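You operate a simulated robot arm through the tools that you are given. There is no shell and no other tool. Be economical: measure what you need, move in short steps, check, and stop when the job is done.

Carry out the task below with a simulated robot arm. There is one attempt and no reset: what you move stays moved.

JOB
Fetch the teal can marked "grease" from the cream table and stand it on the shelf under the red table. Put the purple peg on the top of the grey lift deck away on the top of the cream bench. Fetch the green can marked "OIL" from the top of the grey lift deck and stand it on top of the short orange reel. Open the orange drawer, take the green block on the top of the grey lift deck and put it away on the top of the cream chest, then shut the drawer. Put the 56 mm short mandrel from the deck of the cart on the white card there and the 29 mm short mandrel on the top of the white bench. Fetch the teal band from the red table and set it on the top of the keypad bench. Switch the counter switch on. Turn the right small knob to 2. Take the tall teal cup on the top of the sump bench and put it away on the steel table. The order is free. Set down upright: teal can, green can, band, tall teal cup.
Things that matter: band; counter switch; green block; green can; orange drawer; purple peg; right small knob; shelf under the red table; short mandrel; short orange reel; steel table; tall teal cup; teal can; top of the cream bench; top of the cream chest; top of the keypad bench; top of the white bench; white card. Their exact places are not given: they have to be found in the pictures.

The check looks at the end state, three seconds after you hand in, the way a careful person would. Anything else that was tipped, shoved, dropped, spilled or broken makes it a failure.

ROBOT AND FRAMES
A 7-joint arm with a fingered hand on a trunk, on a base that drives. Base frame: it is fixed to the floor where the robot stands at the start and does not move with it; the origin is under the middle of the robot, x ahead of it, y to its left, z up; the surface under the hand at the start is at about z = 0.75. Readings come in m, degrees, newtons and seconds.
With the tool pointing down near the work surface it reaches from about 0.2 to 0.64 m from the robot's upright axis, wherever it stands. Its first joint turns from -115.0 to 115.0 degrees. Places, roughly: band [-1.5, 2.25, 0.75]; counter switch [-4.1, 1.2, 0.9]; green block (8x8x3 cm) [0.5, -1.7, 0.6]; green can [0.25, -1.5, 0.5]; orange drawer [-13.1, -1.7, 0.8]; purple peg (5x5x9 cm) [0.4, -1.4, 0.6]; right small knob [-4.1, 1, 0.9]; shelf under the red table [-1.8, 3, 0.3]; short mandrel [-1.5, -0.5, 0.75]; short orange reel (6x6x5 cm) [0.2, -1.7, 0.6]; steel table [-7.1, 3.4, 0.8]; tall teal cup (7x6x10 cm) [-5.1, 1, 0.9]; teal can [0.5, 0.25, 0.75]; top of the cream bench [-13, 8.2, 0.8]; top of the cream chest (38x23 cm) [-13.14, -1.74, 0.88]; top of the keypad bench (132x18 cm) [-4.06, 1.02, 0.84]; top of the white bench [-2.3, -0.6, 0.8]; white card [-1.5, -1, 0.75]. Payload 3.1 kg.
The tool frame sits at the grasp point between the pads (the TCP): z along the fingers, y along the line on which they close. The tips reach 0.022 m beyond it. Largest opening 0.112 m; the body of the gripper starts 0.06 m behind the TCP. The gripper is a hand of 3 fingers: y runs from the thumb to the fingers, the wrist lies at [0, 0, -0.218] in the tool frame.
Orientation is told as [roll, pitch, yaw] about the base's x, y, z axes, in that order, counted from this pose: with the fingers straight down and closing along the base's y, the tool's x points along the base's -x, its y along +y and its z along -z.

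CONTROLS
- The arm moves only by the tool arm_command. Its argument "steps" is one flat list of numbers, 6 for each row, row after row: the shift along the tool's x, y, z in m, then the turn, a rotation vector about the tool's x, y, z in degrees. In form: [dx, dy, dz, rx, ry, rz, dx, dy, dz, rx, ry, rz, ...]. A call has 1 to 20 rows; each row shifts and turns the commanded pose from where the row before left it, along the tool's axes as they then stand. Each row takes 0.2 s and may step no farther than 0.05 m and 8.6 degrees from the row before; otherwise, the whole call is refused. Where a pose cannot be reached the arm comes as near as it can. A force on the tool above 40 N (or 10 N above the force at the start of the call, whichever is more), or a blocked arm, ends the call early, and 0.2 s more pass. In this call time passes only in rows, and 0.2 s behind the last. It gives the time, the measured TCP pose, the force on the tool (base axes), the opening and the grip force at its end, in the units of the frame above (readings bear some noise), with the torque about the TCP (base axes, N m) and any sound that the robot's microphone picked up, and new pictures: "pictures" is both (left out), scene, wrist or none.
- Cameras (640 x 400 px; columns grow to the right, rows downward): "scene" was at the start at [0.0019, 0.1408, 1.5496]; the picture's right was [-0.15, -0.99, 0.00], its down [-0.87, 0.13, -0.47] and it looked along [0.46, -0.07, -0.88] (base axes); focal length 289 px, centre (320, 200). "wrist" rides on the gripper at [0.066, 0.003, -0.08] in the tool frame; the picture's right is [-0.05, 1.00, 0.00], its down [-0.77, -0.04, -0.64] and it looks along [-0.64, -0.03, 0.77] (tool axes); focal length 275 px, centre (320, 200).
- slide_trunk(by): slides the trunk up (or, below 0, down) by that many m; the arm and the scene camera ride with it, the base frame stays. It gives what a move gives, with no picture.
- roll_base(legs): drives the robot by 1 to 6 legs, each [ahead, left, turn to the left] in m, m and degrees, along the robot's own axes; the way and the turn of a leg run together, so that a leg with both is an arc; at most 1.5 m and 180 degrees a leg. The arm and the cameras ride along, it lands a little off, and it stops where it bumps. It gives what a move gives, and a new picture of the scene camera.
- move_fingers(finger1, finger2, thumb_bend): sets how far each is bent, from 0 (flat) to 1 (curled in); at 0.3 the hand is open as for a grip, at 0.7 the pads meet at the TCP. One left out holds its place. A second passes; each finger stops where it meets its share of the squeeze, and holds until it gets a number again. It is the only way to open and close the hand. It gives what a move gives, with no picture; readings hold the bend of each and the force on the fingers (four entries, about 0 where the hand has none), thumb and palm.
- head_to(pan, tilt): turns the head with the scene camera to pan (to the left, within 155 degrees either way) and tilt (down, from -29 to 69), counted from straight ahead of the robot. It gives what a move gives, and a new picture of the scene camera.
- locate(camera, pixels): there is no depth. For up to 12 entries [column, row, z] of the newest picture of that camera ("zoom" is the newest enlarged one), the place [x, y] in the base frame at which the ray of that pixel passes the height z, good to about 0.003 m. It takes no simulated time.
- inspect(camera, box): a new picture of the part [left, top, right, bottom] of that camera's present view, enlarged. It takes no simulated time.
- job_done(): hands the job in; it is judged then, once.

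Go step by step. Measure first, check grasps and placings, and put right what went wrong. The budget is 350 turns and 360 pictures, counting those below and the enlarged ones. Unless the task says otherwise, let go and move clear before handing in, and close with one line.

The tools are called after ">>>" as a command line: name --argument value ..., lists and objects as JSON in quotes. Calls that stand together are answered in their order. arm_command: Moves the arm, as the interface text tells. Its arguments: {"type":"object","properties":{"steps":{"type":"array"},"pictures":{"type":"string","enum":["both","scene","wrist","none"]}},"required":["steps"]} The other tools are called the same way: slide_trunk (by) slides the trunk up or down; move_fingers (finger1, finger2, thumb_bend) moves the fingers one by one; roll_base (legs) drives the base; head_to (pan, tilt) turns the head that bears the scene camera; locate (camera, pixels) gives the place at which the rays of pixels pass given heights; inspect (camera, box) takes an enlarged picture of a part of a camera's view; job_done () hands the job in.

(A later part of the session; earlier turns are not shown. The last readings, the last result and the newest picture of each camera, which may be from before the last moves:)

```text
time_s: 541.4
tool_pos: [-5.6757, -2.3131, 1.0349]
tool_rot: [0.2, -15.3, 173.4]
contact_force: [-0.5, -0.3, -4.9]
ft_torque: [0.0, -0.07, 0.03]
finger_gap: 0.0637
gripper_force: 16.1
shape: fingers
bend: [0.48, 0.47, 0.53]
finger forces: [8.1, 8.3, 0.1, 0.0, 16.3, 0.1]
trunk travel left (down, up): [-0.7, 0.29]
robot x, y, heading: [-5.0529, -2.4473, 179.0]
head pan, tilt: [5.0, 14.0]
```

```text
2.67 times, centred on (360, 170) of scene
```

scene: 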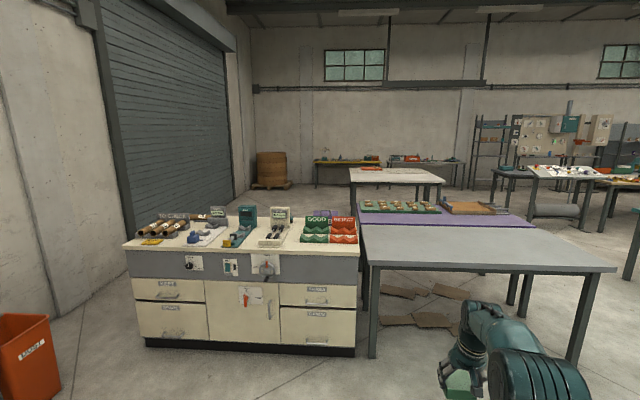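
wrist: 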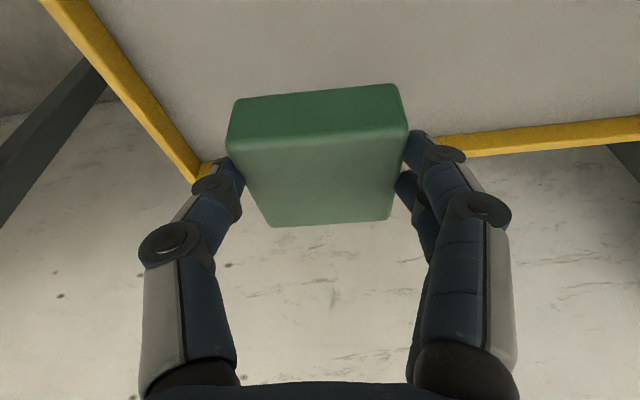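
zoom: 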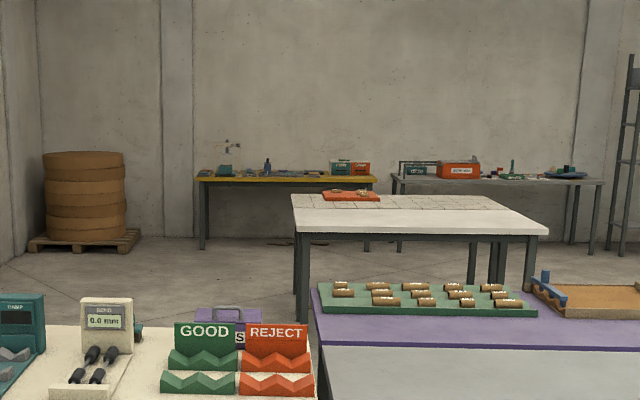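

The far wall appears nearer than the target, so I need to see further in. I'll tuck the arm and go through the gap between the grey table (y<−0.95) and the green table (y>0.5).

>>> arm_command --steps '[0.038, 0, -0.015, 0, 0, 0, 0.038, 0, -0.015, 0, 0, 0, 0.038, 0, -0.015, 0, 0, 0, 0.038, 0, -0.015, 0, 0, 0, 0.038, 0, -0.01, 0, 0, 0]' --pictures "none"

>>> roll_base --legs '[[0.95, 0, 1], [0, -1.1, 0], [0, -1.1, 0]]'

>>> head_to --pan 0 --tilt 12

```text
time_s: 542.6
tool_pos: [-5.4732, -2.3372, 1.0551]
tool_rot: [0.2, -15.4, 173.4]
contact_force: [0.0, -0.2, -4.3]
ft_torque: [0.03, -0.05, 0.02]
finger_gap: 0.0639
gripper_force: 16.7
shape: fingers
bend: [0.48, 0.47, 0.53]
finger forces: [8.1, 8.3, 0.0, 0.1, 16.5, 0.1]
trunk travel left (down, up): [-0.7, 0.29]
robot x, y, heading: [-5.0508, -2.4509, 178.8]
head pan, tilt: [5.0, 14.0]
```

```text
time_s: 557.9
tool_pos: [-6.4166, -0.17, 1.0546]
tool_rot: [0.2, -15.2, 175.1]
contact_force: [0.8, 0.6, -4.3]
ft_torque: [-0.06, -0.08, 0.01]
finger_gap: 0.0636
gripper_force: 16.7
shape: fingers
bend: [0.48, 0.47, 0.53]
finger forces: [8.2, 8.2, 0.1, 0.0, 16.4, 0.0]
trunk travel left (down, up): [-0.7, 0.29]
robot x, y, heading: [-5.9898, -0.2701, -179.6]
head pan, tilt: [5.0, 14.0]
```

scene: 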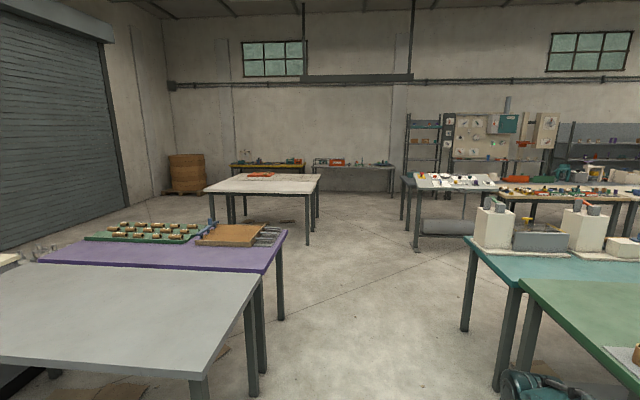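

```text
time_s: 558.5
tool_pos: [-6.4145, -0.171, 1.054]
tool_rot: [0.1, -15.4, 175.1]
contact_force: [-0.6, 0.0, -4.2]
ft_torque: [-0.03, -0.09, 0.0]
finger_gap: 0.0637
gripper_force: 16.3
shape: fingers
bend: [0.48, 0.47, 0.53]
finger forces: [8.2, 8.1, 0.0, 0.0, 16.3, 0.0]
trunk travel left (down, up): [-0.7, 0.29]
robot x, y, heading: [-5.9919, -0.2753, -179.5]
head pan, tilt: [0.0, 12.0]
```

scene: 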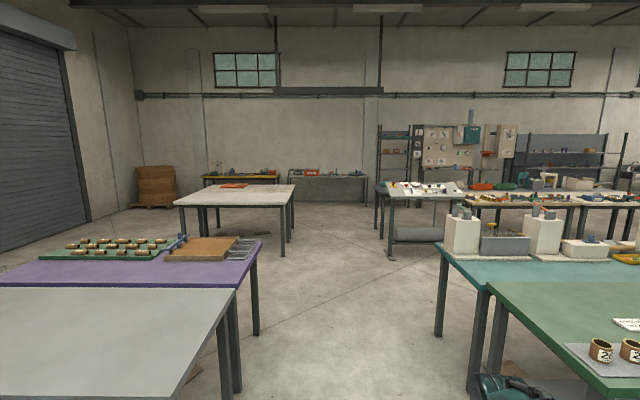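

The far tables are at about x≈−13, the yellow one near y≈−2. The lane ahead is clear; driving down it.

>>> roll_base --legs '[[1.4, -0.15, -0.5], [1.4, 0, 0], [1.4, 0, 0], [1.0, 0, 0]]'

>>> head_to --pan 35 --tilt 20

>>> inspect --camera "scene" --box '[200, 100, 520, 300]'

```text
time_s: 583.8
tool_pos: [-11.6909, -0.1645, 1.0538]
tool_rot: [0.1, -15.1, 176.8]
contact_force: [-0.6, -1.2, -4.3]
ft_torque: [0.03, -0.03, -0.01]
finger_gap: 0.0639
gripper_force: 16.6
shape: fingers
bend: [0.48, 0.47, 0.53]
finger forces: [8.2, 8.3, 0.1, 0.0, 16.5, 0.0]
trunk travel left (down, up): [-0.7, 0.29]
robot x, y, heading: [-11.2615, -0.2552, -177.9]
head pan, tilt: [0.0, 12.0]
```

scene: 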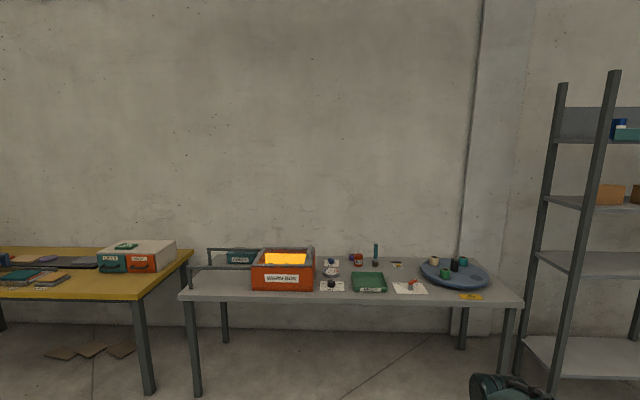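

```text
time_s: 584.9
tool_pos: [-11.6908, -0.1634, 1.0543]
tool_rot: [0.1, -15.2, 176.9]
contact_force: [-0.7, 0.7, -3.9]
ft_torque: [0.02, -0.07, 0.03]
finger_gap: 0.0639
gripper_force: 16.5
shape: fingers
bend: [0.48, 0.47, 0.53]
finger forces: [8.2, 8.2, 0.1, 0.0, 16.3, 0.1]
trunk travel left (down, up): [-0.7, 0.29]
robot x, y, heading: [-11.2612, -0.2545, -178.0]
head pan, tilt: [35.0, 20.0]
```

scene: 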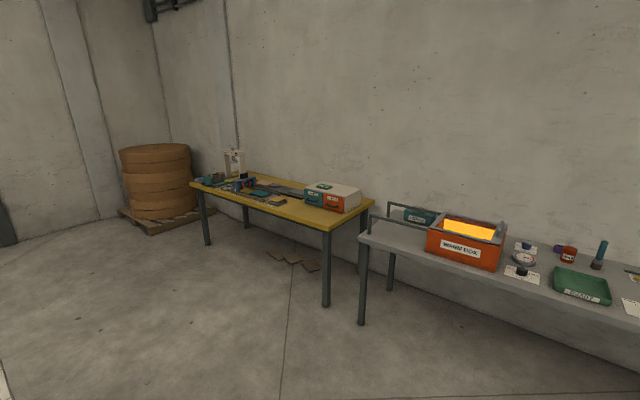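

```text
2.00 times, centred on (360, 200) of scene
```

zoom: 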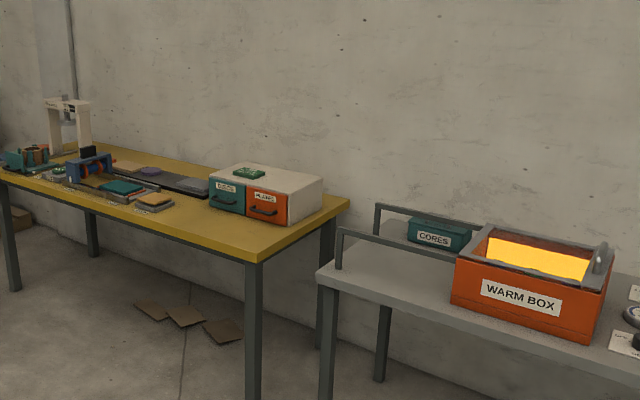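

The chest (cream, teal drawer left, orange drawer right, green card on top) stands on the yellow table. Moving in front of it.

>>> roll_base --legs '[[0, 1.45, -2], [0.72, 0, 0]]'

>>> head_to --pan 5 --tilt 42

```text
time_s: 588.4
tool_pos: [-11.7061, -0.6704, 1.0545]
tool_rot: [0.1, -15.0, -177.4]
contact_force: [0.1, -0.5, -3.5]
ft_torque: [0.02, -0.06, -0.01]
finger_gap: 0.0638
gripper_force: 16.2
shape: fingers
bend: [0.48, 0.46, 0.54]
finger forces: [8.4, 7.5, 0.0, 0.0, 16.4, 0.0]
trunk travel left (down, up): [-0.7, 0.29]
robot x, y, heading: [-11.2654, -0.7158, -172.0]
head pan, tilt: [35.0, 20.0]
stopped in leg 1: the robot was blocked; the commanded pose is now the measured one
```

scene: 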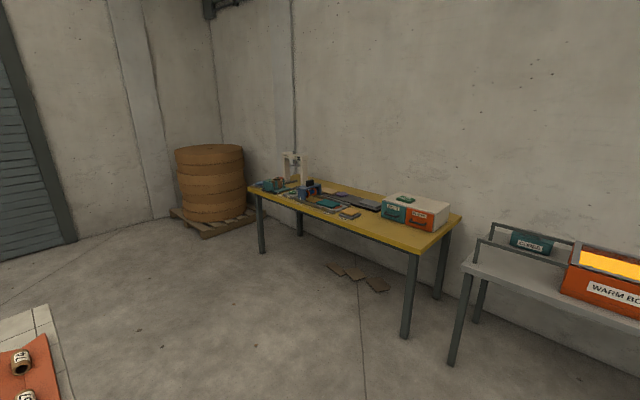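

```text
time_s: 589.3
tool_pos: [-11.7064, -0.6702, 1.0552]
tool_rot: [0.1, -15.2, -177.4]
contact_force: [-0.2, -0.3, -4.8]
ft_torque: [0.02, -0.06, -0.01]
finger_gap: 0.0638
gripper_force: 16.1
shape: fingers
bend: [0.48, 0.46, 0.54]
finger forces: [8.4, 7.4, 0.0, 0.0, 16.5, 0.1]
trunk travel left (down, up): [-0.7, 0.29]
robot x, y, heading: [-11.2711, -0.7154, -172.1]
head pan, tilt: [5.0, 42.0]
```

scene: 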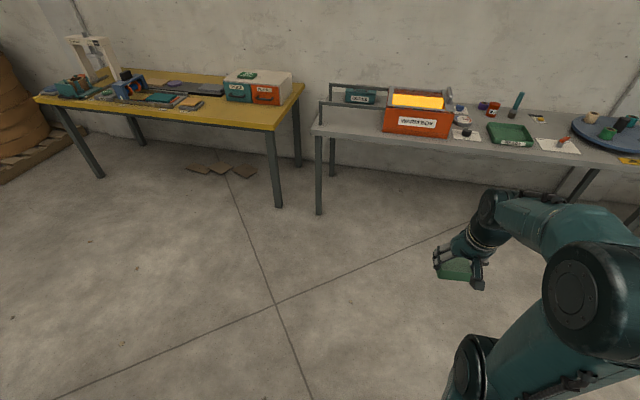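

I bumped the white table on my left. I'll move off it and check that nothing there was disturbed.

>>> roll_base --legs '[[0.3, -0.12, -6]]'

>>> head_to --pan 110 --tilt 32

```text
time_s: 591.5
tool_pos: [-12.0087, -0.5303, 1.0536]
tool_rot: [0.1, -15.2, 176.4]
contact_force: [-0.7, 0.1, -4.8]
ft_torque: [0.01, -0.05, 0.0]
finger_gap: 0.0638
gripper_force: 15.4
shape: fingers
bend: [0.48, 0.46, 0.54]
finger forces: [8.3, 7.4, 0.1, 0.0, 16.6, 0.1]
trunk travel left (down, up): [-0.7, 0.29]
robot x, y, heading: [-11.5809, -0.6199, -178.3]
head pan, tilt: [5.0, 42.0]
```

scene: 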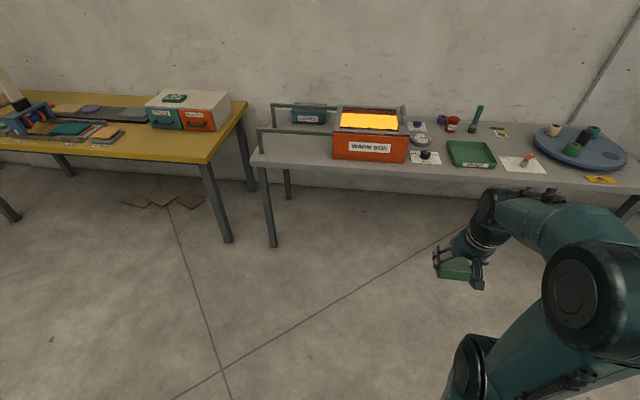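

```text
time_s: 593.3
tool_pos: [-12.0077, -0.5303, 1.0543]
tool_rot: [0.0, -15.0, 176.4]
contact_force: [0.8, -0.7, -3.7]
ft_torque: [-0.04, -0.05, 0.01]
finger_gap: 0.0643
gripper_force: 15.6
shape: fingers
bend: [0.48, 0.46, 0.54]
finger forces: [8.4, 7.1, 0.0, 0.0, 16.4, 0.1]
trunk travel left (down, up): [-0.7, 0.29]
robot x, y, heading: [-11.5794, -0.6235, -178.3]
head pan, tilt: [110.0, 32.0]
```

scene: 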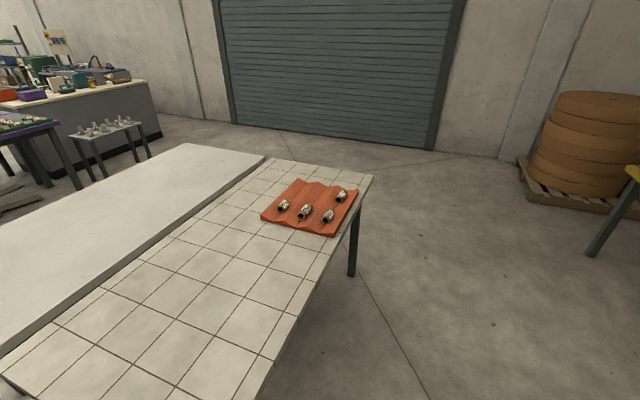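

>>> locate --camera "scene" --pixels '[[373, 176, 0.8], [255, 398, 0.8], [352, 276, 0], [5, 370, 0.8], [590, 252, 0]]'

```text
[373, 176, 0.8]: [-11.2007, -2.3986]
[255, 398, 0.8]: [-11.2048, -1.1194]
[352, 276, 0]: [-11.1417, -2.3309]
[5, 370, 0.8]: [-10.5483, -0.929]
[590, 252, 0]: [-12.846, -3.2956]
```

The tiled table's edge is at x≈−11.2, contents undisturbed. I'll go to x≈−11.95 first, then strafe to the chest.

>>> roll_base --legs '[[0.36, 0, -1.7], [0, 1.15, 0], [0.25, 0, 0]]'

>>> head_to --pan 0 --tilt 40

>>> inspect --camera "scene" --box '[220, 100, 420, 225]'

```text
time_s: 602.3
tool_pos: [-12.621, -1.6217, 1.0535]
tool_rot: [0.1, -15.1, 172.9]
contact_force: [0.4, 0.1, -4.1]
ft_torque: [-0.02, -0.08, 0.02]
finger_gap: 0.064
gripper_force: 15.8
shape: fingers
bend: [0.48, 0.46, 0.54]
finger forces: [8.5, 6.8, 0.1, 0.0, 16.2, 0.0]
trunk travel left (down, up): [-0.7, 0.29]
robot x, y, heading: [-12.1959, -1.7347, 178.4]
head pan, tilt: [110.0, 32.0]
```

scene: 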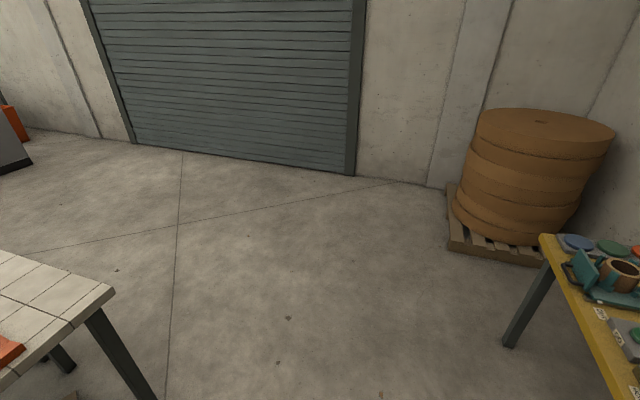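

```text
time_s: 604.2
tool_pos: [-12.6205, -1.621, 1.0556]
tool_rot: [0.1, -15.0, 173.0]
contact_force: [-0.4, -0.2, -4.2]
ft_torque: [-0.01, -0.09, 0.01]
finger_gap: 0.0641
gripper_force: 15.6
shape: fingers
bend: [0.48, 0.46, 0.54]
finger forces: [8.6, 6.7, 0.0, 0.0, 16.3, 0.0]
trunk travel left (down, up): [-0.7, 0.29]
robot x, y, heading: [-12.1991, -1.7379, 178.2]
head pan, tilt: [0.0, 40.0]
```

scene: 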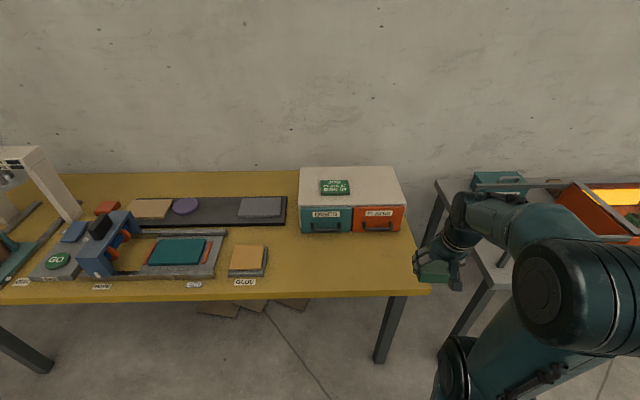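

```text
3.20 times, centred on (320, 162) of scene
```

zoom: 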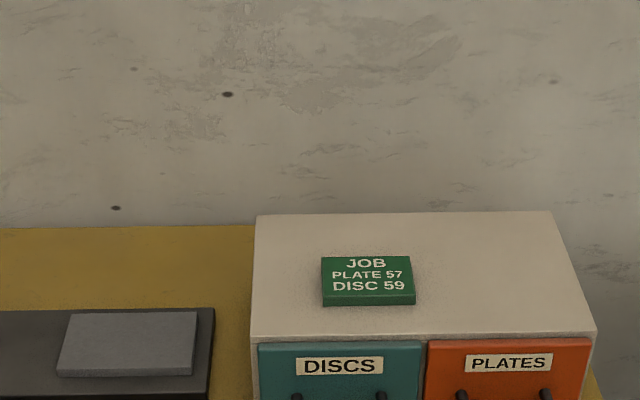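

>>> locate --camera "scene" --pixels '[[301, 207, 0.88], [404, 204, 0.88], [300, 167, 0.88], [392, 166, 0.88], [320, 195, 0.89], [349, 194, 0.89], [365, 228, 0.82], [394, 227, 0.82], [302, 233, 0.78], [402, 231, 0.78], [430, 293, 0.75]]'

>>> inspect --camera "scene" --box '[290, 190, 420, 250]'

```text
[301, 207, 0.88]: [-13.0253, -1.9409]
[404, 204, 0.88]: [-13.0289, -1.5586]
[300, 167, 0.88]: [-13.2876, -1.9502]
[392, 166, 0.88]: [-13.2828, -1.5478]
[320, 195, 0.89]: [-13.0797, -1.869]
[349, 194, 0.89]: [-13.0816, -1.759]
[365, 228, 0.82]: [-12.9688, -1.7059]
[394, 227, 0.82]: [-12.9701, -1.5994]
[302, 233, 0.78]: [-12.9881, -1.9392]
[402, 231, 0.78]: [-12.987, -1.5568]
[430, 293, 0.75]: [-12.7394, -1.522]
```

```text
4.92 times, centred on (355, 220) of scene
```

zoom: 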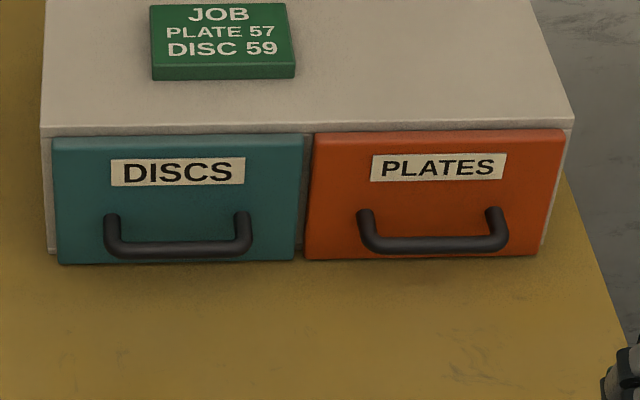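

Chest top spans x −13.025…−13.255, y −1.94…−1.56 at z 0.88, with a card on its left half; I'll put the block at about (−13.15,−1.645). Driving closer and extending.

>>> roll_base --legs '[[0.27, 0, 1.5]]'

>>> arm_command --steps '[-0.0386, 0.008, 0.01, 0, 0, 0, -0.0386, 0.008, 0.01, 0, 0, 0, -0.0386, 0.008, 0.01, 0, 0, 0, -0.0386, 0.008, 0.01, 0, 0, 0, -0.0386, 0.008, 0.01, 0, 0, 0, -0.0386, 0.008, 0.01, 0, 0, 0]' --pictures "wrist"

```text
time_s: 606.1
tool_pos: [-12.896, -1.6293, 1.0539]
tool_rot: [0.1, -15.0, 174.6]
contact_force: [0.0, 0.4, -4.0]
ft_torque: [0.02, -0.08, 0.0]
finger_gap: 0.064
gripper_force: 16.1
shape: fingers
bend: [0.48, 0.46, 0.54]
finger forces: [8.5, 6.6, 0.1, 0.0, 16.4, 0.0]
trunk travel left (down, up): [-0.7, 0.29]
robot x, y, heading: [-12.4685, -1.7334, -179.7]
head pan, tilt: [0.0, 40.0]
```

scene: 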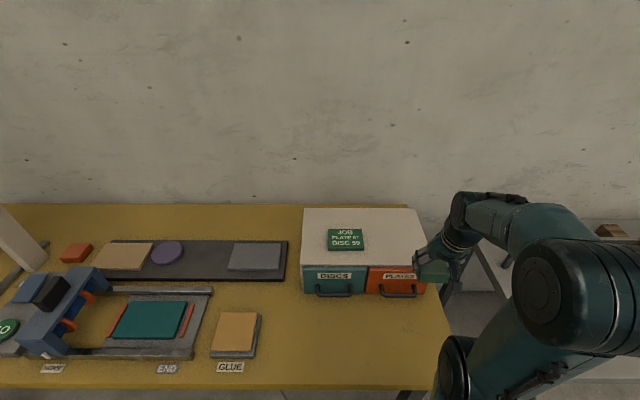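

```text
time_s: 607.5
tool_pos: [-13.14, -1.6575, 1.0546]
tool_rot: [0.1, -14.9, 174.6]
contact_force: [0.0, 0.5, -4.0]
ft_torque: [0.01, -0.05, -0.02]
finger_gap: 0.0638
gripper_force: 14.8
shape: fingers
bend: [0.47, 0.51, 0.54]
finger forces: [9.5, 5.8, 0.0, 0.0, 14.5, 0.0]
trunk travel left (down, up): [-0.7, 0.29]
robot x, y, heading: [-12.4681, -1.7366, -179.5]
head pan, tilt: [0.0, 40.0]
```

wrist: 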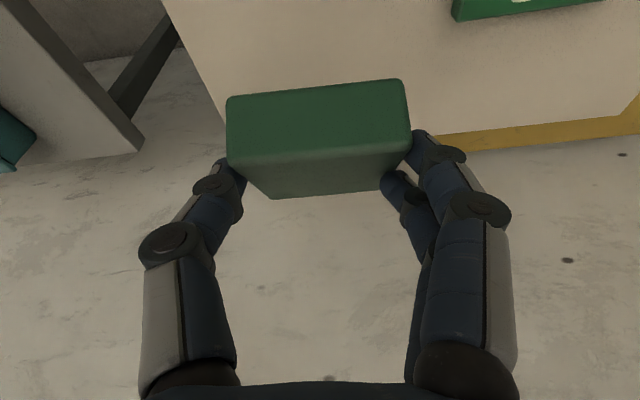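

The block is slowly pitching in the grip, so I'll set it down now: lower to just above the chest top, then in small steps.

>>> arm_command --steps '[0.0091, 0, 0.0338, 0, 0, 0, 0.0091, 0, 0.0338, 0, 0, 0, 0.0052, 0, 0.0193, 0, 0, 0]' --pictures "none"

>>> arm_command --steps '[0.0013, 0, 0.0048, 0, 0, 0, 0.0013, 0, 0.0048, 0, 0, 0]' --pictures "none"

>>> arm_command --steps '[0.0013, 0, 0.0048, 0, 0, 0]' --pictures "none"

>>> arm_command --steps '[0.0013, 0, 0.0048, 0, 0, 0]' --pictures "wrist"

```text
time_s: 608.3
tool_pos: [-13.1387, -1.6556, 0.9672]
tool_rot: [0.0, -15.1, 174.6]
contact_force: [0.6, -0.4, -3.0]
ft_torque: [-0.02, -0.05, 0.05]
finger_gap: 0.0642
gripper_force: 14.6
shape: fingers
bend: [0.47, 0.51, 0.54]
finger forces: [9.7, 5.6, 0.0, 0.2, 14.6, 0.0]
trunk travel left (down, up): [-0.7, 0.29]
robot x, y, heading: [-12.4683, -1.735, -179.7]
head pan, tilt: [0.0, 40.0]
```

```text
time_s: 608.9
tool_pos: [-13.1379, -1.6565, 0.957]
tool_rot: [0.1, -15.1, 174.6]
contact_force: [-0.7, 0.5, -3.2]
ft_torque: [-0.03, -0.05, -0.01]
finger_gap: 0.0641
gripper_force: 15.3
shape: fingers
bend: [0.47, 0.51, 0.54]
finger forces: [9.7, 5.6, 0.1, 0.1, 14.7, 0.0]
trunk travel left (down, up): [-0.7, 0.29]
robot x, y, heading: [-12.4687, -1.738, -179.6]
head pan, tilt: [0.0, 40.0]
```

```text
time_s: 609.3
tool_pos: [-13.1377, -1.6566, 0.9526]
tool_rot: [0.1, -15.1, 174.6]
contact_force: [0.3, 0.6, -2.7]
ft_torque: [-0.04, 0.03, 0.0]
finger_gap: 0.0639
gripper_force: 15.4
shape: fingers
bend: [0.47, 0.51, 0.54]
finger forces: [9.7, 6.1, 0.0, 0.1, 14.7, 0.0]
trunk travel left (down, up): [-0.7, 0.29]
robot x, y, heading: [-12.4682, -1.7373, -179.6]
head pan, tilt: [0.0, 40.0]
```

```text
time_s: 609.7
tool_pos: [-13.1363, -1.6571, 0.9476]
tool_rot: [0.0, -15.2, 174.6]
contact_force: [2.5, 0.3, 2.9]
ft_torque: [-0.18, 0.1, 0.06]
finger_gap: 0.0639
gripper_force: 18.2
shape: fingers
bend: [0.47, 0.51, 0.54]
finger forces: [9.3, 12.4, 0.0, 0.0, 15.3, 0.0]
trunk travel left (down, up): [-0.7, 0.29]
robot x, y, heading: [-12.4682, -1.736, -179.3]
head pan, tilt: [0.0, 40.0]
```

wrist: 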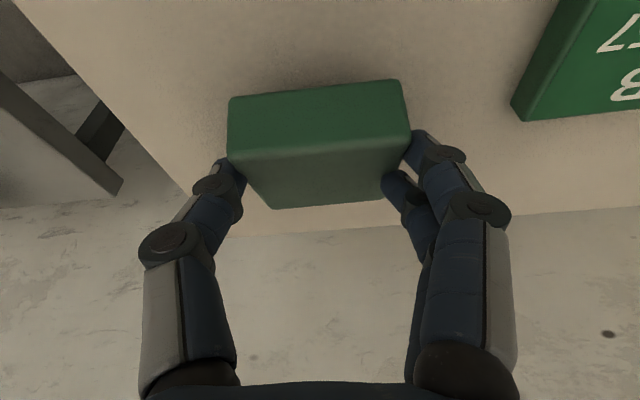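

First edge contacts at 0.948. I'll keep lowering gently so the block levels itself.

>>> arm_command --steps '[0.0013, 0, 0.0048, 0, 0, 0]' --pictures "none"

>>> arm_command --steps '[0.0013, 0, 0.0048, 0, 0, 0]' --pictures "none"

>>> arm_command --steps '[0.0013, 0, 0.0048, 0, 0, 0]' --pictures "none"

>>> arm_command --steps '[0.001, 0, 0.0039, 0, 0, 0]' --pictures "wrist"

```text
time_s: 610.1
tool_pos: [-13.1355, -1.6558, 0.9435]
tool_rot: [0.3, -15.3, 174.6]
contact_force: [4.6, -0.6, 6.8]
ft_torque: [-0.36, 0.2, 0.15]
finger_gap: 0.0637
gripper_force: 22.2
shape: fingers
bend: [0.47, 0.53, 0.54]
finger forces: [9.5, 19.9, 0.1, 0.1, 14.7, 0.0]
trunk travel left (down, up): [-0.7, 0.29]
robot x, y, heading: [-12.4689, -1.7331, -179.8]
head pan, tilt: [0.0, 40.0]
```

```text
time_s: 610.5
tool_pos: [-13.1362, -1.6558, 0.9388]
tool_rot: [0.1, -15.3, 174.7]
contact_force: [3.3, -1.5, 5.9]
ft_torque: [-0.33, 0.24, 0.1]
finger_gap: 0.0639
gripper_force: 21.4
shape: fingers
bend: [0.47, 0.53, 0.54]
finger forces: [9.5, 19.4, 0.0, 0.0, 14.5, 0.0]
trunk travel left (down, up): [-0.7, 0.29]
robot x, y, heading: [-12.4658, -1.7316, -179.7]
head pan, tilt: [0.0, 40.0]
```

```text
time_s: 610.9
tool_pos: [-13.1366, -1.6571, 0.9367]
tool_rot: [0.3, -15.6, 174.5]
contact_force: [1.4, 0.1, 21.3]
ft_torque: [-0.81, 0.51, 0.03]
finger_gap: 0.0639
gripper_force: 27.6
shape: fingers
bend: [0.47, 0.56, 0.54]
finger forces: [9.0, 31.0, 0.0, 0.0, 14.8, 0.0]
trunk travel left (down, up): [-0.7, 0.29]
robot x, y, heading: [-12.468, -1.7358, -179.8]
head pan, tilt: [0.0, 40.0]
```

```text
time_s: 611.5
tool_pos: [-13.1369, -1.6547, 0.936]
tool_rot: [0.1, -16.3, 174.5]
contact_force: [6.2, 1.2, 21.2]
ft_torque: [-0.83, 0.36, 0.23]
finger_gap: 0.0637
gripper_force: 27.3
shape: fingers
bend: [0.47, 0.58, 0.54]
finger forces: [9.0, 31.5, 0.0, 0.0, 15.0, 0.0]
trunk travel left (down, up): [-0.7, 0.29]
robot x, y, heading: [-12.4677, -1.7346, -179.6]
head pan, tilt: [0.0, 40.0]
stopped in row 1: the force on the tool passed its limit at 41 N (the readings are from after the stop); the commanded pose is now the measured one
```

wrist: 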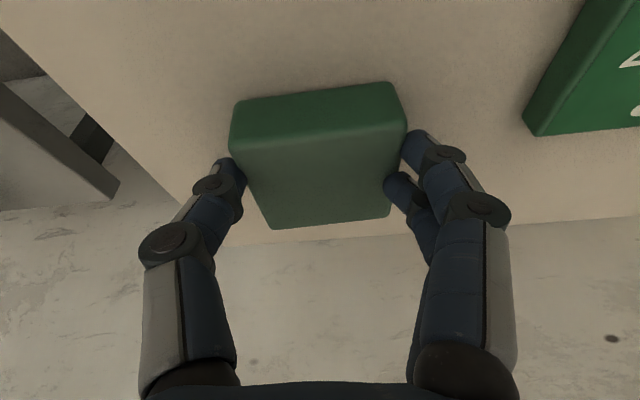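

The block is flat again. Releasing and lifting away.

>>> move_fingers --finger1 0.36 --finger2 0.36 --thumb_bend 0.36

>>> arm_command --steps '[-0.005, 0, -0.02, 0, 0, 0, -0.01, 0, -0.039, 0, 0, 0, -0.01, 0, -0.039, 0, 0, 0, 0.0386, 0, -0.01, 0, 0, 0, 0.0386, 0, -0.01, 0, 0, 0, 0.0386, 0, -0.01, 0, 0, 0]' --pictures "both"

```text
time_s: 612.5
tool_pos: [-13.1381, -1.6552, 0.9354]
tool_rot: [0.2, -16.0, 174.4]
contact_force: [-1.5, 3.6, 22.4]
ft_torque: [-0.7, 0.44, -0.08]
finger_gap: 0.0944
gripper_force: 13.1
shape: fingers
bend: [0.36, 0.7, 0.36]
finger forces: [0.1, 26.9, 0.0, 0.0, 0.0, 0.0]
trunk travel left (down, up): [-0.7, 0.29]
robot x, y, heading: [-12.4716, -1.7346, -179.7]
head pan, tilt: [0.0, 40.0]
```

```text
time_s: 613.9
tool_pos: [-13.016, -1.6685, 1.0309]
tool_rot: [0.2, -15.9, 174.5]
contact_force: [-0.2, -0.2, -0.1]
ft_torque: [0.05, -0.02, 0.0]
finger_gap: 0.0945
gripper_force: 0.0
shape: fingers
bend: [0.36, 0.36, 0.36]
finger forces: [0.0, 0.0, 0.0, 0.1, 0.0, 0.0]
trunk travel left (down, up): [-0.7, 0.29]
robot x, y, heading: [-12.4682, -1.7307, -179.9]
head pan, tilt: [0.0, 40.0]
```

scene: 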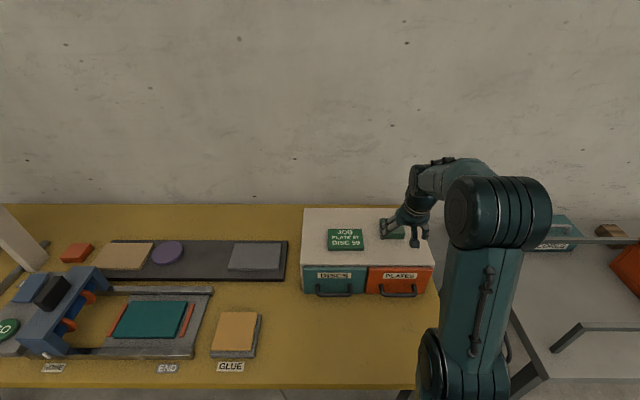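
wrist: 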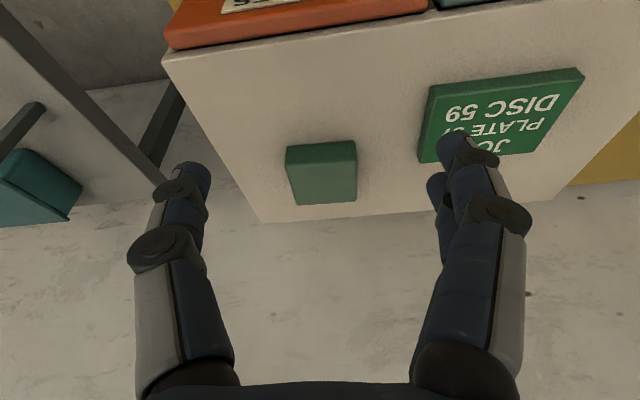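

The block is flat on the chest top. Now the drawer: I'll enlarge the orange handle to locate its bar.

>>> inspect --camera "scene" --box '[350, 250, 450, 312]'

```text
6.40 times, centred on (400, 281) of scene
```

zoom: 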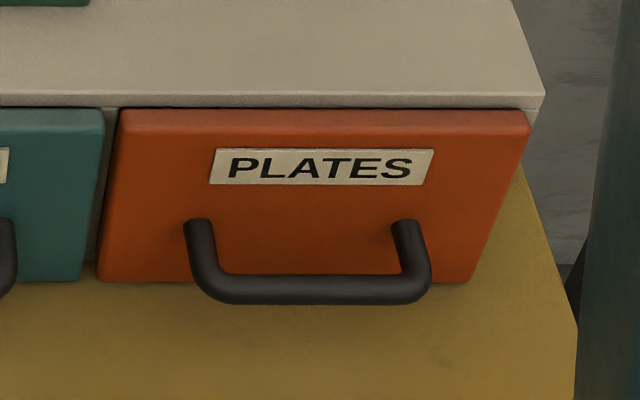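

>>> locate --camera "zoom" --pixels '[[310, 290, 0.82], [310, 290, 0.81], [310, 290, 0.83], [195, 225, 0.82], [405, 225, 0.82], [230, 290, 0.82], [425, 290, 0.82], [330, 112, 0.875], [290, 280, 0.775], [290, 280, 0.78], [195, 225, 0.81]]'

```text
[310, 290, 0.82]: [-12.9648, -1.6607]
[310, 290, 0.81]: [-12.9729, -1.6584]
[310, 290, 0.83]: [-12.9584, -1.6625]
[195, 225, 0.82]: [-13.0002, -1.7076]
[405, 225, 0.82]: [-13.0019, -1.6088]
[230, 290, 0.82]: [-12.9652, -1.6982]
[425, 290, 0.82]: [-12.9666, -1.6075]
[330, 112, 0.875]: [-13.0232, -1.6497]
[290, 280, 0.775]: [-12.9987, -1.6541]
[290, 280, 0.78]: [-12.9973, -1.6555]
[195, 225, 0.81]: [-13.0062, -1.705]
```

Bar located at about (−12.971, y −1.70…−1.61, z≈0.812) with a 34 mm gap to the face. I'll back off and turn the hand so it approaches 30° below horizontal with thumb under and fingers over the bar.

>>> roll_base --legs '[[-0.25, 0, 0]]'

>>> arm_command --steps '[0, 0, 0, -1.5, 0, -5.3, 0, 0, 0, 0, -7.4, 0, 0, 0, 0, 0, -7.4, 0, 0, 0, 0, 0, -7.4, 0, 0, 0, 0, 0, -7.4, 0, 0, 0, 0, 0, -7.4, 0, 0, 0, 0, 0, -7.4, 0, 0, 0, 0, 0, 0, 8.2, 0, 0, 0, 0, 0, 8.2, 0, 0, 0, 0, 0, 8.2, 0, 0, 0, 0, 0, 8.2, 0, 0, 0, 0, 0, 8.2, 0, 0, 0, 0, 0, 8.2, 0, 0, 0, 0, 0, 8.2, 0, 0, 0, 0, 0, 8.2, 0, 0, 0, 0, 0, 8.2, 0, 0, 0, 0, 0, 8.2, 0, 0, 0, 0, 0, 8.0]' --pictures "both"

```text
time_s: 615.7
tool_pos: [-12.7708, -1.6687, 1.0301]
tool_rot: [0.2, -15.8, 174.5]
contact_force: [-0.3, -0.3, 0.5]
ft_torque: [0.03, 0.0, 0.02]
finger_gap: 0.0947
gripper_force: 0.0
shape: fingers
bend: [0.36, 0.36, 0.36]
finger forces: [0.0, 0.2, 0.0, 0.0, 0.0, 0.0]
trunk travel left (down, up): [-0.7, 0.29]
robot x, y, heading: [-12.2264, -1.7344, -180.0]
head pan, tilt: [0.0, 40.0]
```

scene: 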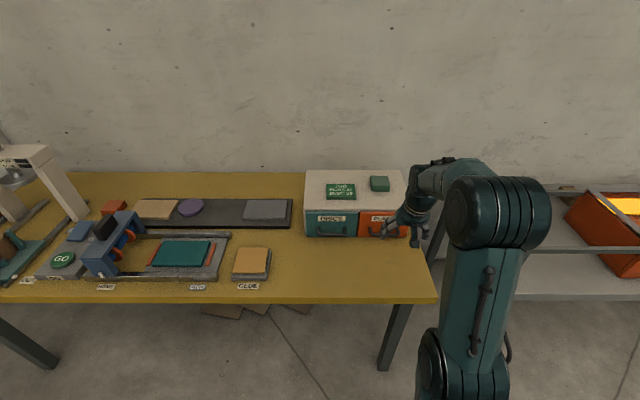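

```text
time_s: 619.5
tool_pos: [-12.7708, -1.6676, 1.0297]
tool_rot: [60.3, 0.2, 89.9]
contact_force: [-0.2, -0.5, 0.0]
ft_torque: [-0.03, -0.03, 0.0]
finger_gap: 0.0946
gripper_force: 0.0
shape: fingers
bend: [0.36, 0.36, 0.36]
finger forces: [0.1, 0.0, 0.0, 0.1, 0.0, 0.0]
trunk travel left (down, up): [-0.7, 0.29]
robot x, y, heading: [-12.2242, -1.7326, -179.7]
head pan, tilt: [0.0, 40.0]
```

scene: 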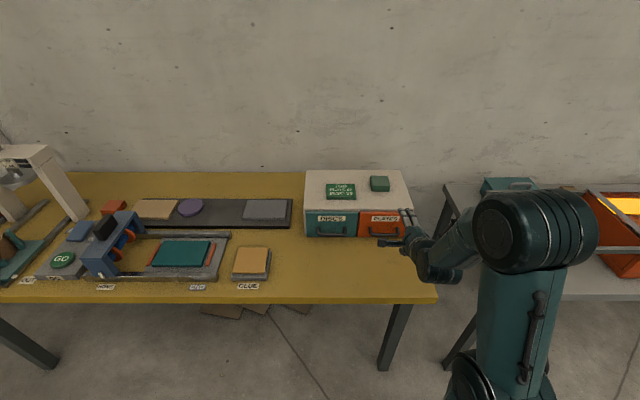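
wrist: 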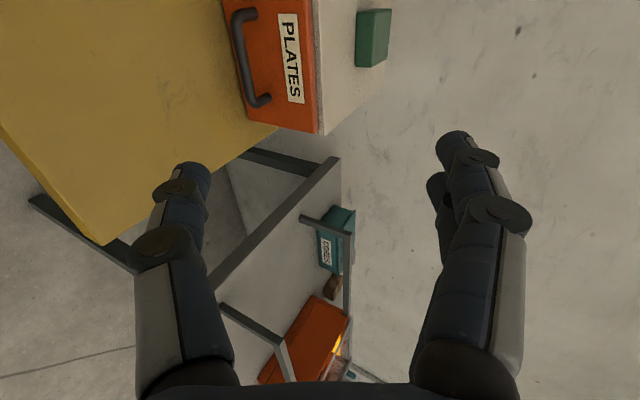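

Orientation is right (thumb below, fingers above). I'll set a ~35 mm gap, drive 0.12 m closer and line up on the approach line.

>>> move_fingers --finger1 0.56 --finger2 0.56 --thumb_bend 0.56

>>> roll_base --legs '[[0.12, 0, 0]]'

```text
time_s: 620.5
tool_pos: [-12.7715, -1.6674, 1.0303]
tool_rot: [60.2, 0.2, 90.0]
contact_force: [0.3, 0.0, -0.2]
ft_torque: [-0.02, 0.0, 0.0]
finger_gap: 0.0388
gripper_force: 0.0
shape: fingers
bend: [0.56, 0.56, 0.56]
finger forces: [0.0, 0.1, 0.1, 0.0, 0.0, 0.0]
trunk travel left (down, up): [-0.7, 0.29]
robot x, y, heading: [-12.2205, -1.7348, -179.7]
head pan, tilt: [0.0, 40.0]
```

```text
time_s: 621.7
tool_pos: [-12.8938, -1.6682, 1.03]
tool_rot: [60.1, 0.2, 90.1]
contact_force: [-1.2, 0.5, 0.4]
ft_torque: [-0.01, 0.0, 0.02]
finger_gap: 0.0388
gripper_force: 0.1
shape: fingers
bend: [0.56, 0.56, 0.56]
finger forces: [0.0, 0.0, 0.0, 0.0, 0.0, 0.0]
trunk travel left (down, up): [-0.7, 0.29]
robot x, y, heading: [-12.3438, -1.733, -179.9]
head pan, tilt: [0.0, 40.0]
```

scene: 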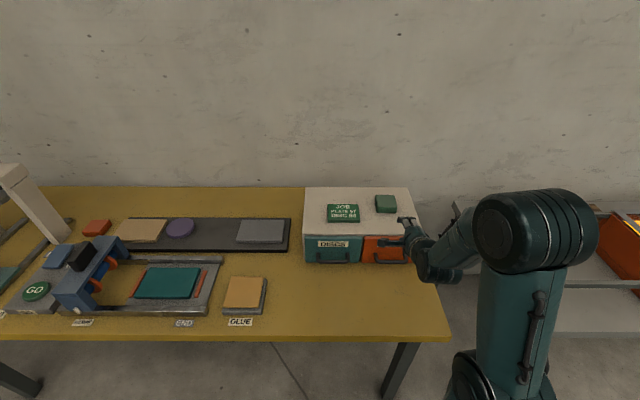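

>>> arm_command --steps '[-0.0033, -0.0415, 0.0182, 0, 0, 0, -0.0033, -0.0415, 0.0182, 0, 0, 0, -0.0033, -0.0415, 0.0182, 0, 0, 0, -0.0033, -0.0415, 0.0182, 0, 0, 0]' --pictures "wrist"

```text
time_s: 622.7
tool_pos: [-12.8719, -1.6555, 0.8515]
tool_rot: [60.2, 0.3, 90.1]
contact_force: [0.1, -0.4, 0.2]
ft_torque: [-0.04, -0.01, 0.01]
finger_gap: 0.0385
gripper_force: 0.2
shape: fingers
bend: [0.56, 0.56, 0.56]
finger forces: [0.0, 0.1, 0.1, 0.0, 0.1, 0.0]
trunk travel left (down, up): [-0.7, 0.29]
robot x, y, heading: [-12.3471, -1.7305, -179.6]
head pan, tilt: [0.0, 40.0]
```

wrist: 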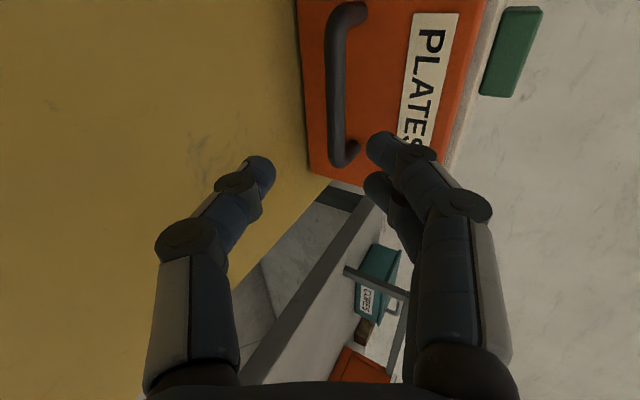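

The bar appears at column ~335, slightly up from my axis; I'll shift 10 mm that way, advance ~0.105 m and close.

>>> arm_command --steps '[0, 0.01, 0.025, 0, 0, 0, 0, 0, 0.035, 0, 0, 0, 0, 0, 0.025, 0, 0, 0, 0, 0, 0.018, 0, 0, 0]' --pictures "wrist"

>>> move_fingers --finger1 0.8 --finger2 0.8 --thumb_bend 0.75

```text
time_s: 623.7
tool_pos: [-12.9688, -1.6568, 0.8083]
tool_rot: [60.1, 0.2, 90.1]
contact_force: [0.0, 0.7, -0.8]
ft_torque: [0.0, 0.01, 0.04]
finger_gap: 0.0386
gripper_force: 0.1
shape: fingers
bend: [0.56, 0.56, 0.56]
finger forces: [0.1, 0.0, 0.1, 0.0, 0.1, 0.0]
trunk travel left (down, up): [-0.7, 0.29]
robot x, y, heading: [-12.344, -1.7315, -179.7]
head pan, tilt: [0.0, 40.0]
```

wrist: 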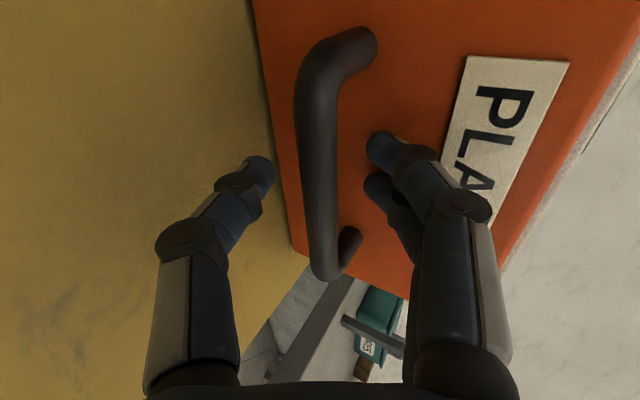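

```text
time_s: 624.7
tool_pos: [-12.9689, -1.6581, 0.8063]
tool_rot: [60.1, 0.1, 90.0]
contact_force: [0.0, 0.0, -5.6]
ft_torque: [0.02, 0.01, 0.0]
finger_gap: 0.0003
gripper_force: 2.3
shape: fingers
bend: [0.78, 0.78, 0.72]
finger forces: [0.0, 0.1, 0.0, 0.1, 4.5, 0.0]
trunk travel left (down, up): [-0.7, 0.29]
robot x, y, heading: [-12.3416, -1.7331, -179.9]
head pan, tilt: [0.0, 40.0]
```

The fingers have closed beyond the bar, hooking it. Pulling straight back (+x).

>>> arm_command --steps '[0, -0.0099, -0.0174, 0, 0, 0, 0, -0.0149, -0.026, 0, 0, 0, 0, -0.0149, -0.026, 0, 0, 0, 0, -0.0149, -0.026, 0, 0, 0, 0, -0.0149, -0.026, 0, 0, 0]' --pictures "both"

```text
time_s: 625.9
tool_pos: [-12.8276, -1.6536, 0.8067]
tool_rot: [60.1, 0.2, 90.1]
contact_force: [1.1, -2.8, -7.4]
ft_torque: [-0.03, 0.01, -0.04]
finger_gap: 0.0
gripper_force: 2.9
shape: fingers
bend: [0.78, 0.78, 0.72]
finger forces: [0.1, 0.0, 0.0, 0.0, 5.9, 0.1]
trunk travel left (down, up): [-0.7, 0.29]
robot x, y, heading: [-12.3444, -1.7337, -179.7]
head pan, tilt: [0.0, 40.0]
```

scene: 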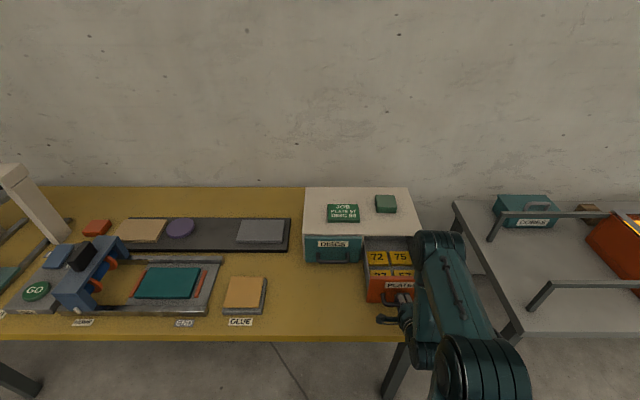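
wrist: 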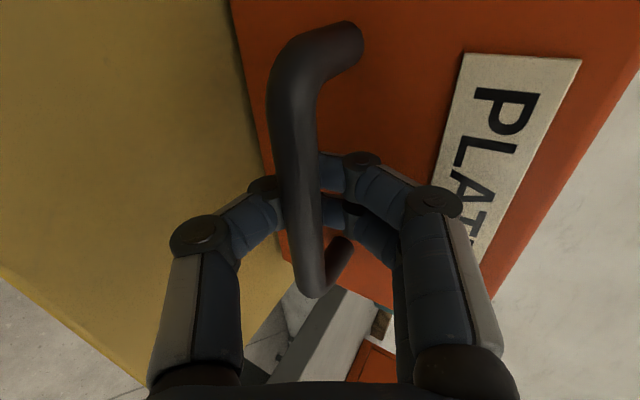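

The drawer is open (plates visible) and the block still sits on the chest top. Now I'll push the drawer shut.

>>> arm_command --steps '[0, 0.0149, 0.026, 0, 0, 0, 0, 0.0149, 0.026, 0, 0, 0, 0, 0.0149, 0.026, 0, 0, 0, 0, 0.0149, 0.026, 0, 0, 0]' --pictures "none"

>>> arm_command --steps '[0, 0.005, 0.0087, 0, 0, 0, 0, 0.005, 0.0087, 0, 0, 0]' --pictures "none"

>>> arm_command --steps '[0, 0.0025, 0.0043, 0, 0, 0, 0, 0.0025, 0.0043, 0, 0, 0]' --pictures "none"

```text
time_s: 626.9
tool_pos: [-12.9514, -1.6547, 0.8073]
tool_rot: [60.1, 0.2, 90.0]
contact_force: [0.2, 4.1, -5.9]
ft_torque: [0.07, 0.06, 0.04]
finger_gap: 0.0
gripper_force: 3.3
shape: fingers
bend: [0.79, 0.79, 0.71]
finger forces: [0.0, 0.1, 0.0, 0.1, 6.0, 0.2]
trunk travel left (down, up): [-0.7, 0.29]
robot x, y, heading: [-12.3479, -1.7334, -179.9]
head pan, tilt: [0.0, 40.0]
```

```text
time_s: 627.5
tool_pos: [-12.9691, -1.6546, 0.8075]
tool_rot: [60.1, 0.1, 90.0]
contact_force: [0.8, 3.8, -6.6]
ft_torque: [0.02, 0.09, 0.02]
finger_gap: 0.0
gripper_force: 3.4
shape: fingers
bend: [0.79, 0.79, 0.71]
finger forces: [0.1, 0.1, 0.0, 0.0, 6.3, 0.0]
trunk travel left (down, up): [-0.7, 0.29]
robot x, y, heading: [-12.346, -1.7369, -179.9]
head pan, tilt: [0.0, 40.0]
```

```text
time_s: 628.1
tool_pos: [-12.9792, -1.6566, 0.8083]
tool_rot: [60.1, 0.2, 90.1]
contact_force: [-1.2, 4.7, -4.6]
ft_torque: [0.07, 0.07, 0.06]
finger_gap: 0.0
gripper_force: 2.6
shape: fingers
bend: [0.79, 0.79, 0.71]
finger forces: [0.0, 0.1, 0.1, 0.0, 5.2, 0.1]
trunk travel left (down, up): [-0.7, 0.29]
robot x, y, heading: [-12.3459, -1.735, -179.7]
head pan, tilt: [0.0, 40.0]
```

>>> arm_command --steps '[0, 0.0025, 0.0043, 0, 0, 0, 0, 0.0025, 0.0043, 0, 0, 0]' --pictures "none"

>>> arm_command --steps '[0, 0.0025, 0.0043, 0, 0, 0, 0, 0.0025, 0.0043, 0, 0, 0]' --pictures "wrist"

```text
time_s: 628.7
tool_pos: [-12.9881, -1.6567, 0.8071]
tool_rot: [60.2, 0.2, 90.2]
contact_force: [2.2, 1.9, -4.1]
ft_torque: [0.0, 0.06, 0.04]
finger_gap: 0.0
gripper_force: 1.8
shape: fingers
bend: [0.79, 0.79, 0.71]
finger forces: [0.0, 0.1, 0.1, 0.0, 4.3, 0.0]
trunk travel left (down, up): [-0.7, 0.29]
robot x, y, heading: [-12.3458, -1.7319, -180.0]
head pan, tilt: [0.0, 40.0]
```

```text
time_s: 629.3
tool_pos: [-12.9926, -1.6567, 0.8069]
tool_rot: [60.0, 0.2, 90.1]
contact_force: [23.9, -1.1, -0.3]
ft_torque: [0.01, -0.32, 0.01]
finger_gap: 0.0001
gripper_force: 15.8
shape: fingers
bend: [0.79, 0.79, 0.74]
finger forces: [0.7, 0.9, 0.0, 0.1, 29.9, 0.0]
trunk travel left (down, up): [-0.7, 0.29]
robot x, y, heading: [-12.3446, -1.7306, -179.8]
head pan, tilt: [0.0, 40.0]
```

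wrist: 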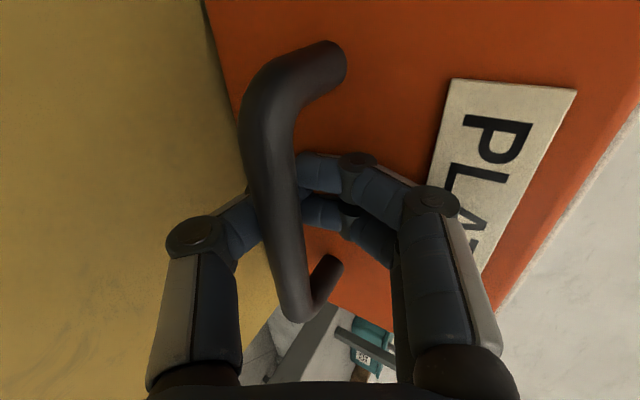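

24 N against the stop: the drawer is shut. I'll ease off, open to the 38 mm gap, and withdraw.

>>> arm_command --steps '[0, -0.006, -0.0105, 0, 0, 0]' --pictures "none"

>>> move_fingers --finger1 0.54 --finger2 0.54 --thumb_bend 0.54

>>> arm_command --steps '[0, 0, -0.025, 0, 0, 0, 0, 0, -0.035, 0, 0, 0, 0, 0, -0.035, 0, 0, 0, 0, 0.02, -0.035, 0, 0, 0, 0, 0.035, -0.02, 0, 0, 0, 0, 0.035, -0.02, 0, 0, 0]' --pictures "scene"

>>> inspect --camera "scene" --box '[280, 170, 440, 290]'

```text
time_s: 629.7
tool_pos: [-12.9883, -1.6569, 0.8068]
tool_rot: [60.3, 0.2, 90.2]
contact_force: [-2.7, -0.7, -4.6]
ft_torque: [-0.01, 0.1, -0.02]
finger_gap: 0.0001
gripper_force: 2.7
shape: fingers
bend: [0.79, 0.79, 0.71]
finger forces: [0.1, 0.0, 0.0, 0.0, 5.8, 0.1]
trunk travel left (down, up): [-0.7, 0.29]
robot x, y, heading: [-12.3457, -1.7322, -179.8]
head pan, tilt: [0.0, 40.0]
```

```text
time_s: 630.7
tool_pos: [-12.9834, -1.6559, 0.8079]
tool_rot: [60.2, 0.2, 90.1]
contact_force: [16.7, -0.4, -6.6]
ft_torque: [0.04, -0.15, 0.04]
finger_gap: 0.0236
gripper_force: 8.0
shape: fingers
bend: [0.71, 0.71, 0.54]
finger forces: [8.3, 8.2, 0.0, 0.0, 0.1, 0.0]
trunk travel left (down, up): [-0.7, 0.29]
robot x, y, heading: [-12.3483, -1.731, -180.0]
head pan, tilt: [0.0, 40.0]
```

```text
time_s: 632.1
tool_pos: [-12.8822, -1.6542, 0.9707]
tool_rot: [60.2, 0.2, 90.1]
contact_force: [-0.1, 0.2, 0.4]
ft_torque: [0.02, -0.01, 0.0]
finger_gap: 0.0432
gripper_force: 0.1
shape: fingers
bend: [0.54, 0.54, 0.54]
finger forces: [0.1, 0.0, 0.0, 0.1, 0.1, 0.0]
trunk travel left (down, up): [-0.7, 0.29]
robot x, y, heading: [-12.3505, -1.7357, -179.9]
head pan, tilt: [0.0, 40.0]
```

scene: 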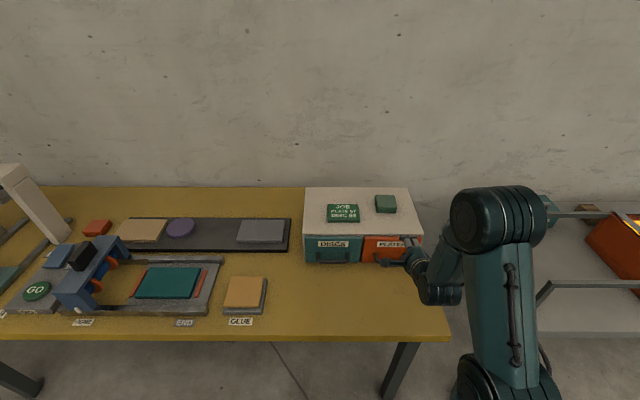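

```text
3.33 times, centred on (360, 230) of scene
```

zoom: 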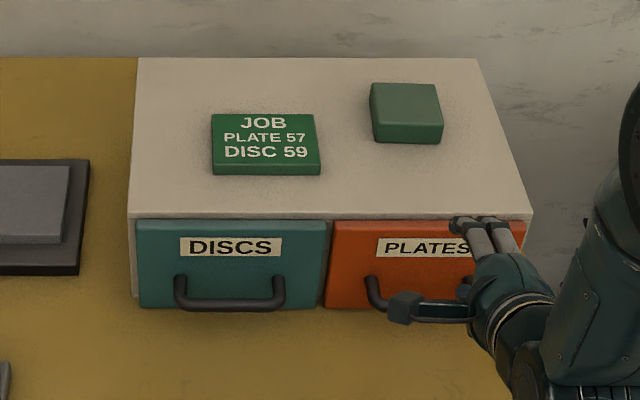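

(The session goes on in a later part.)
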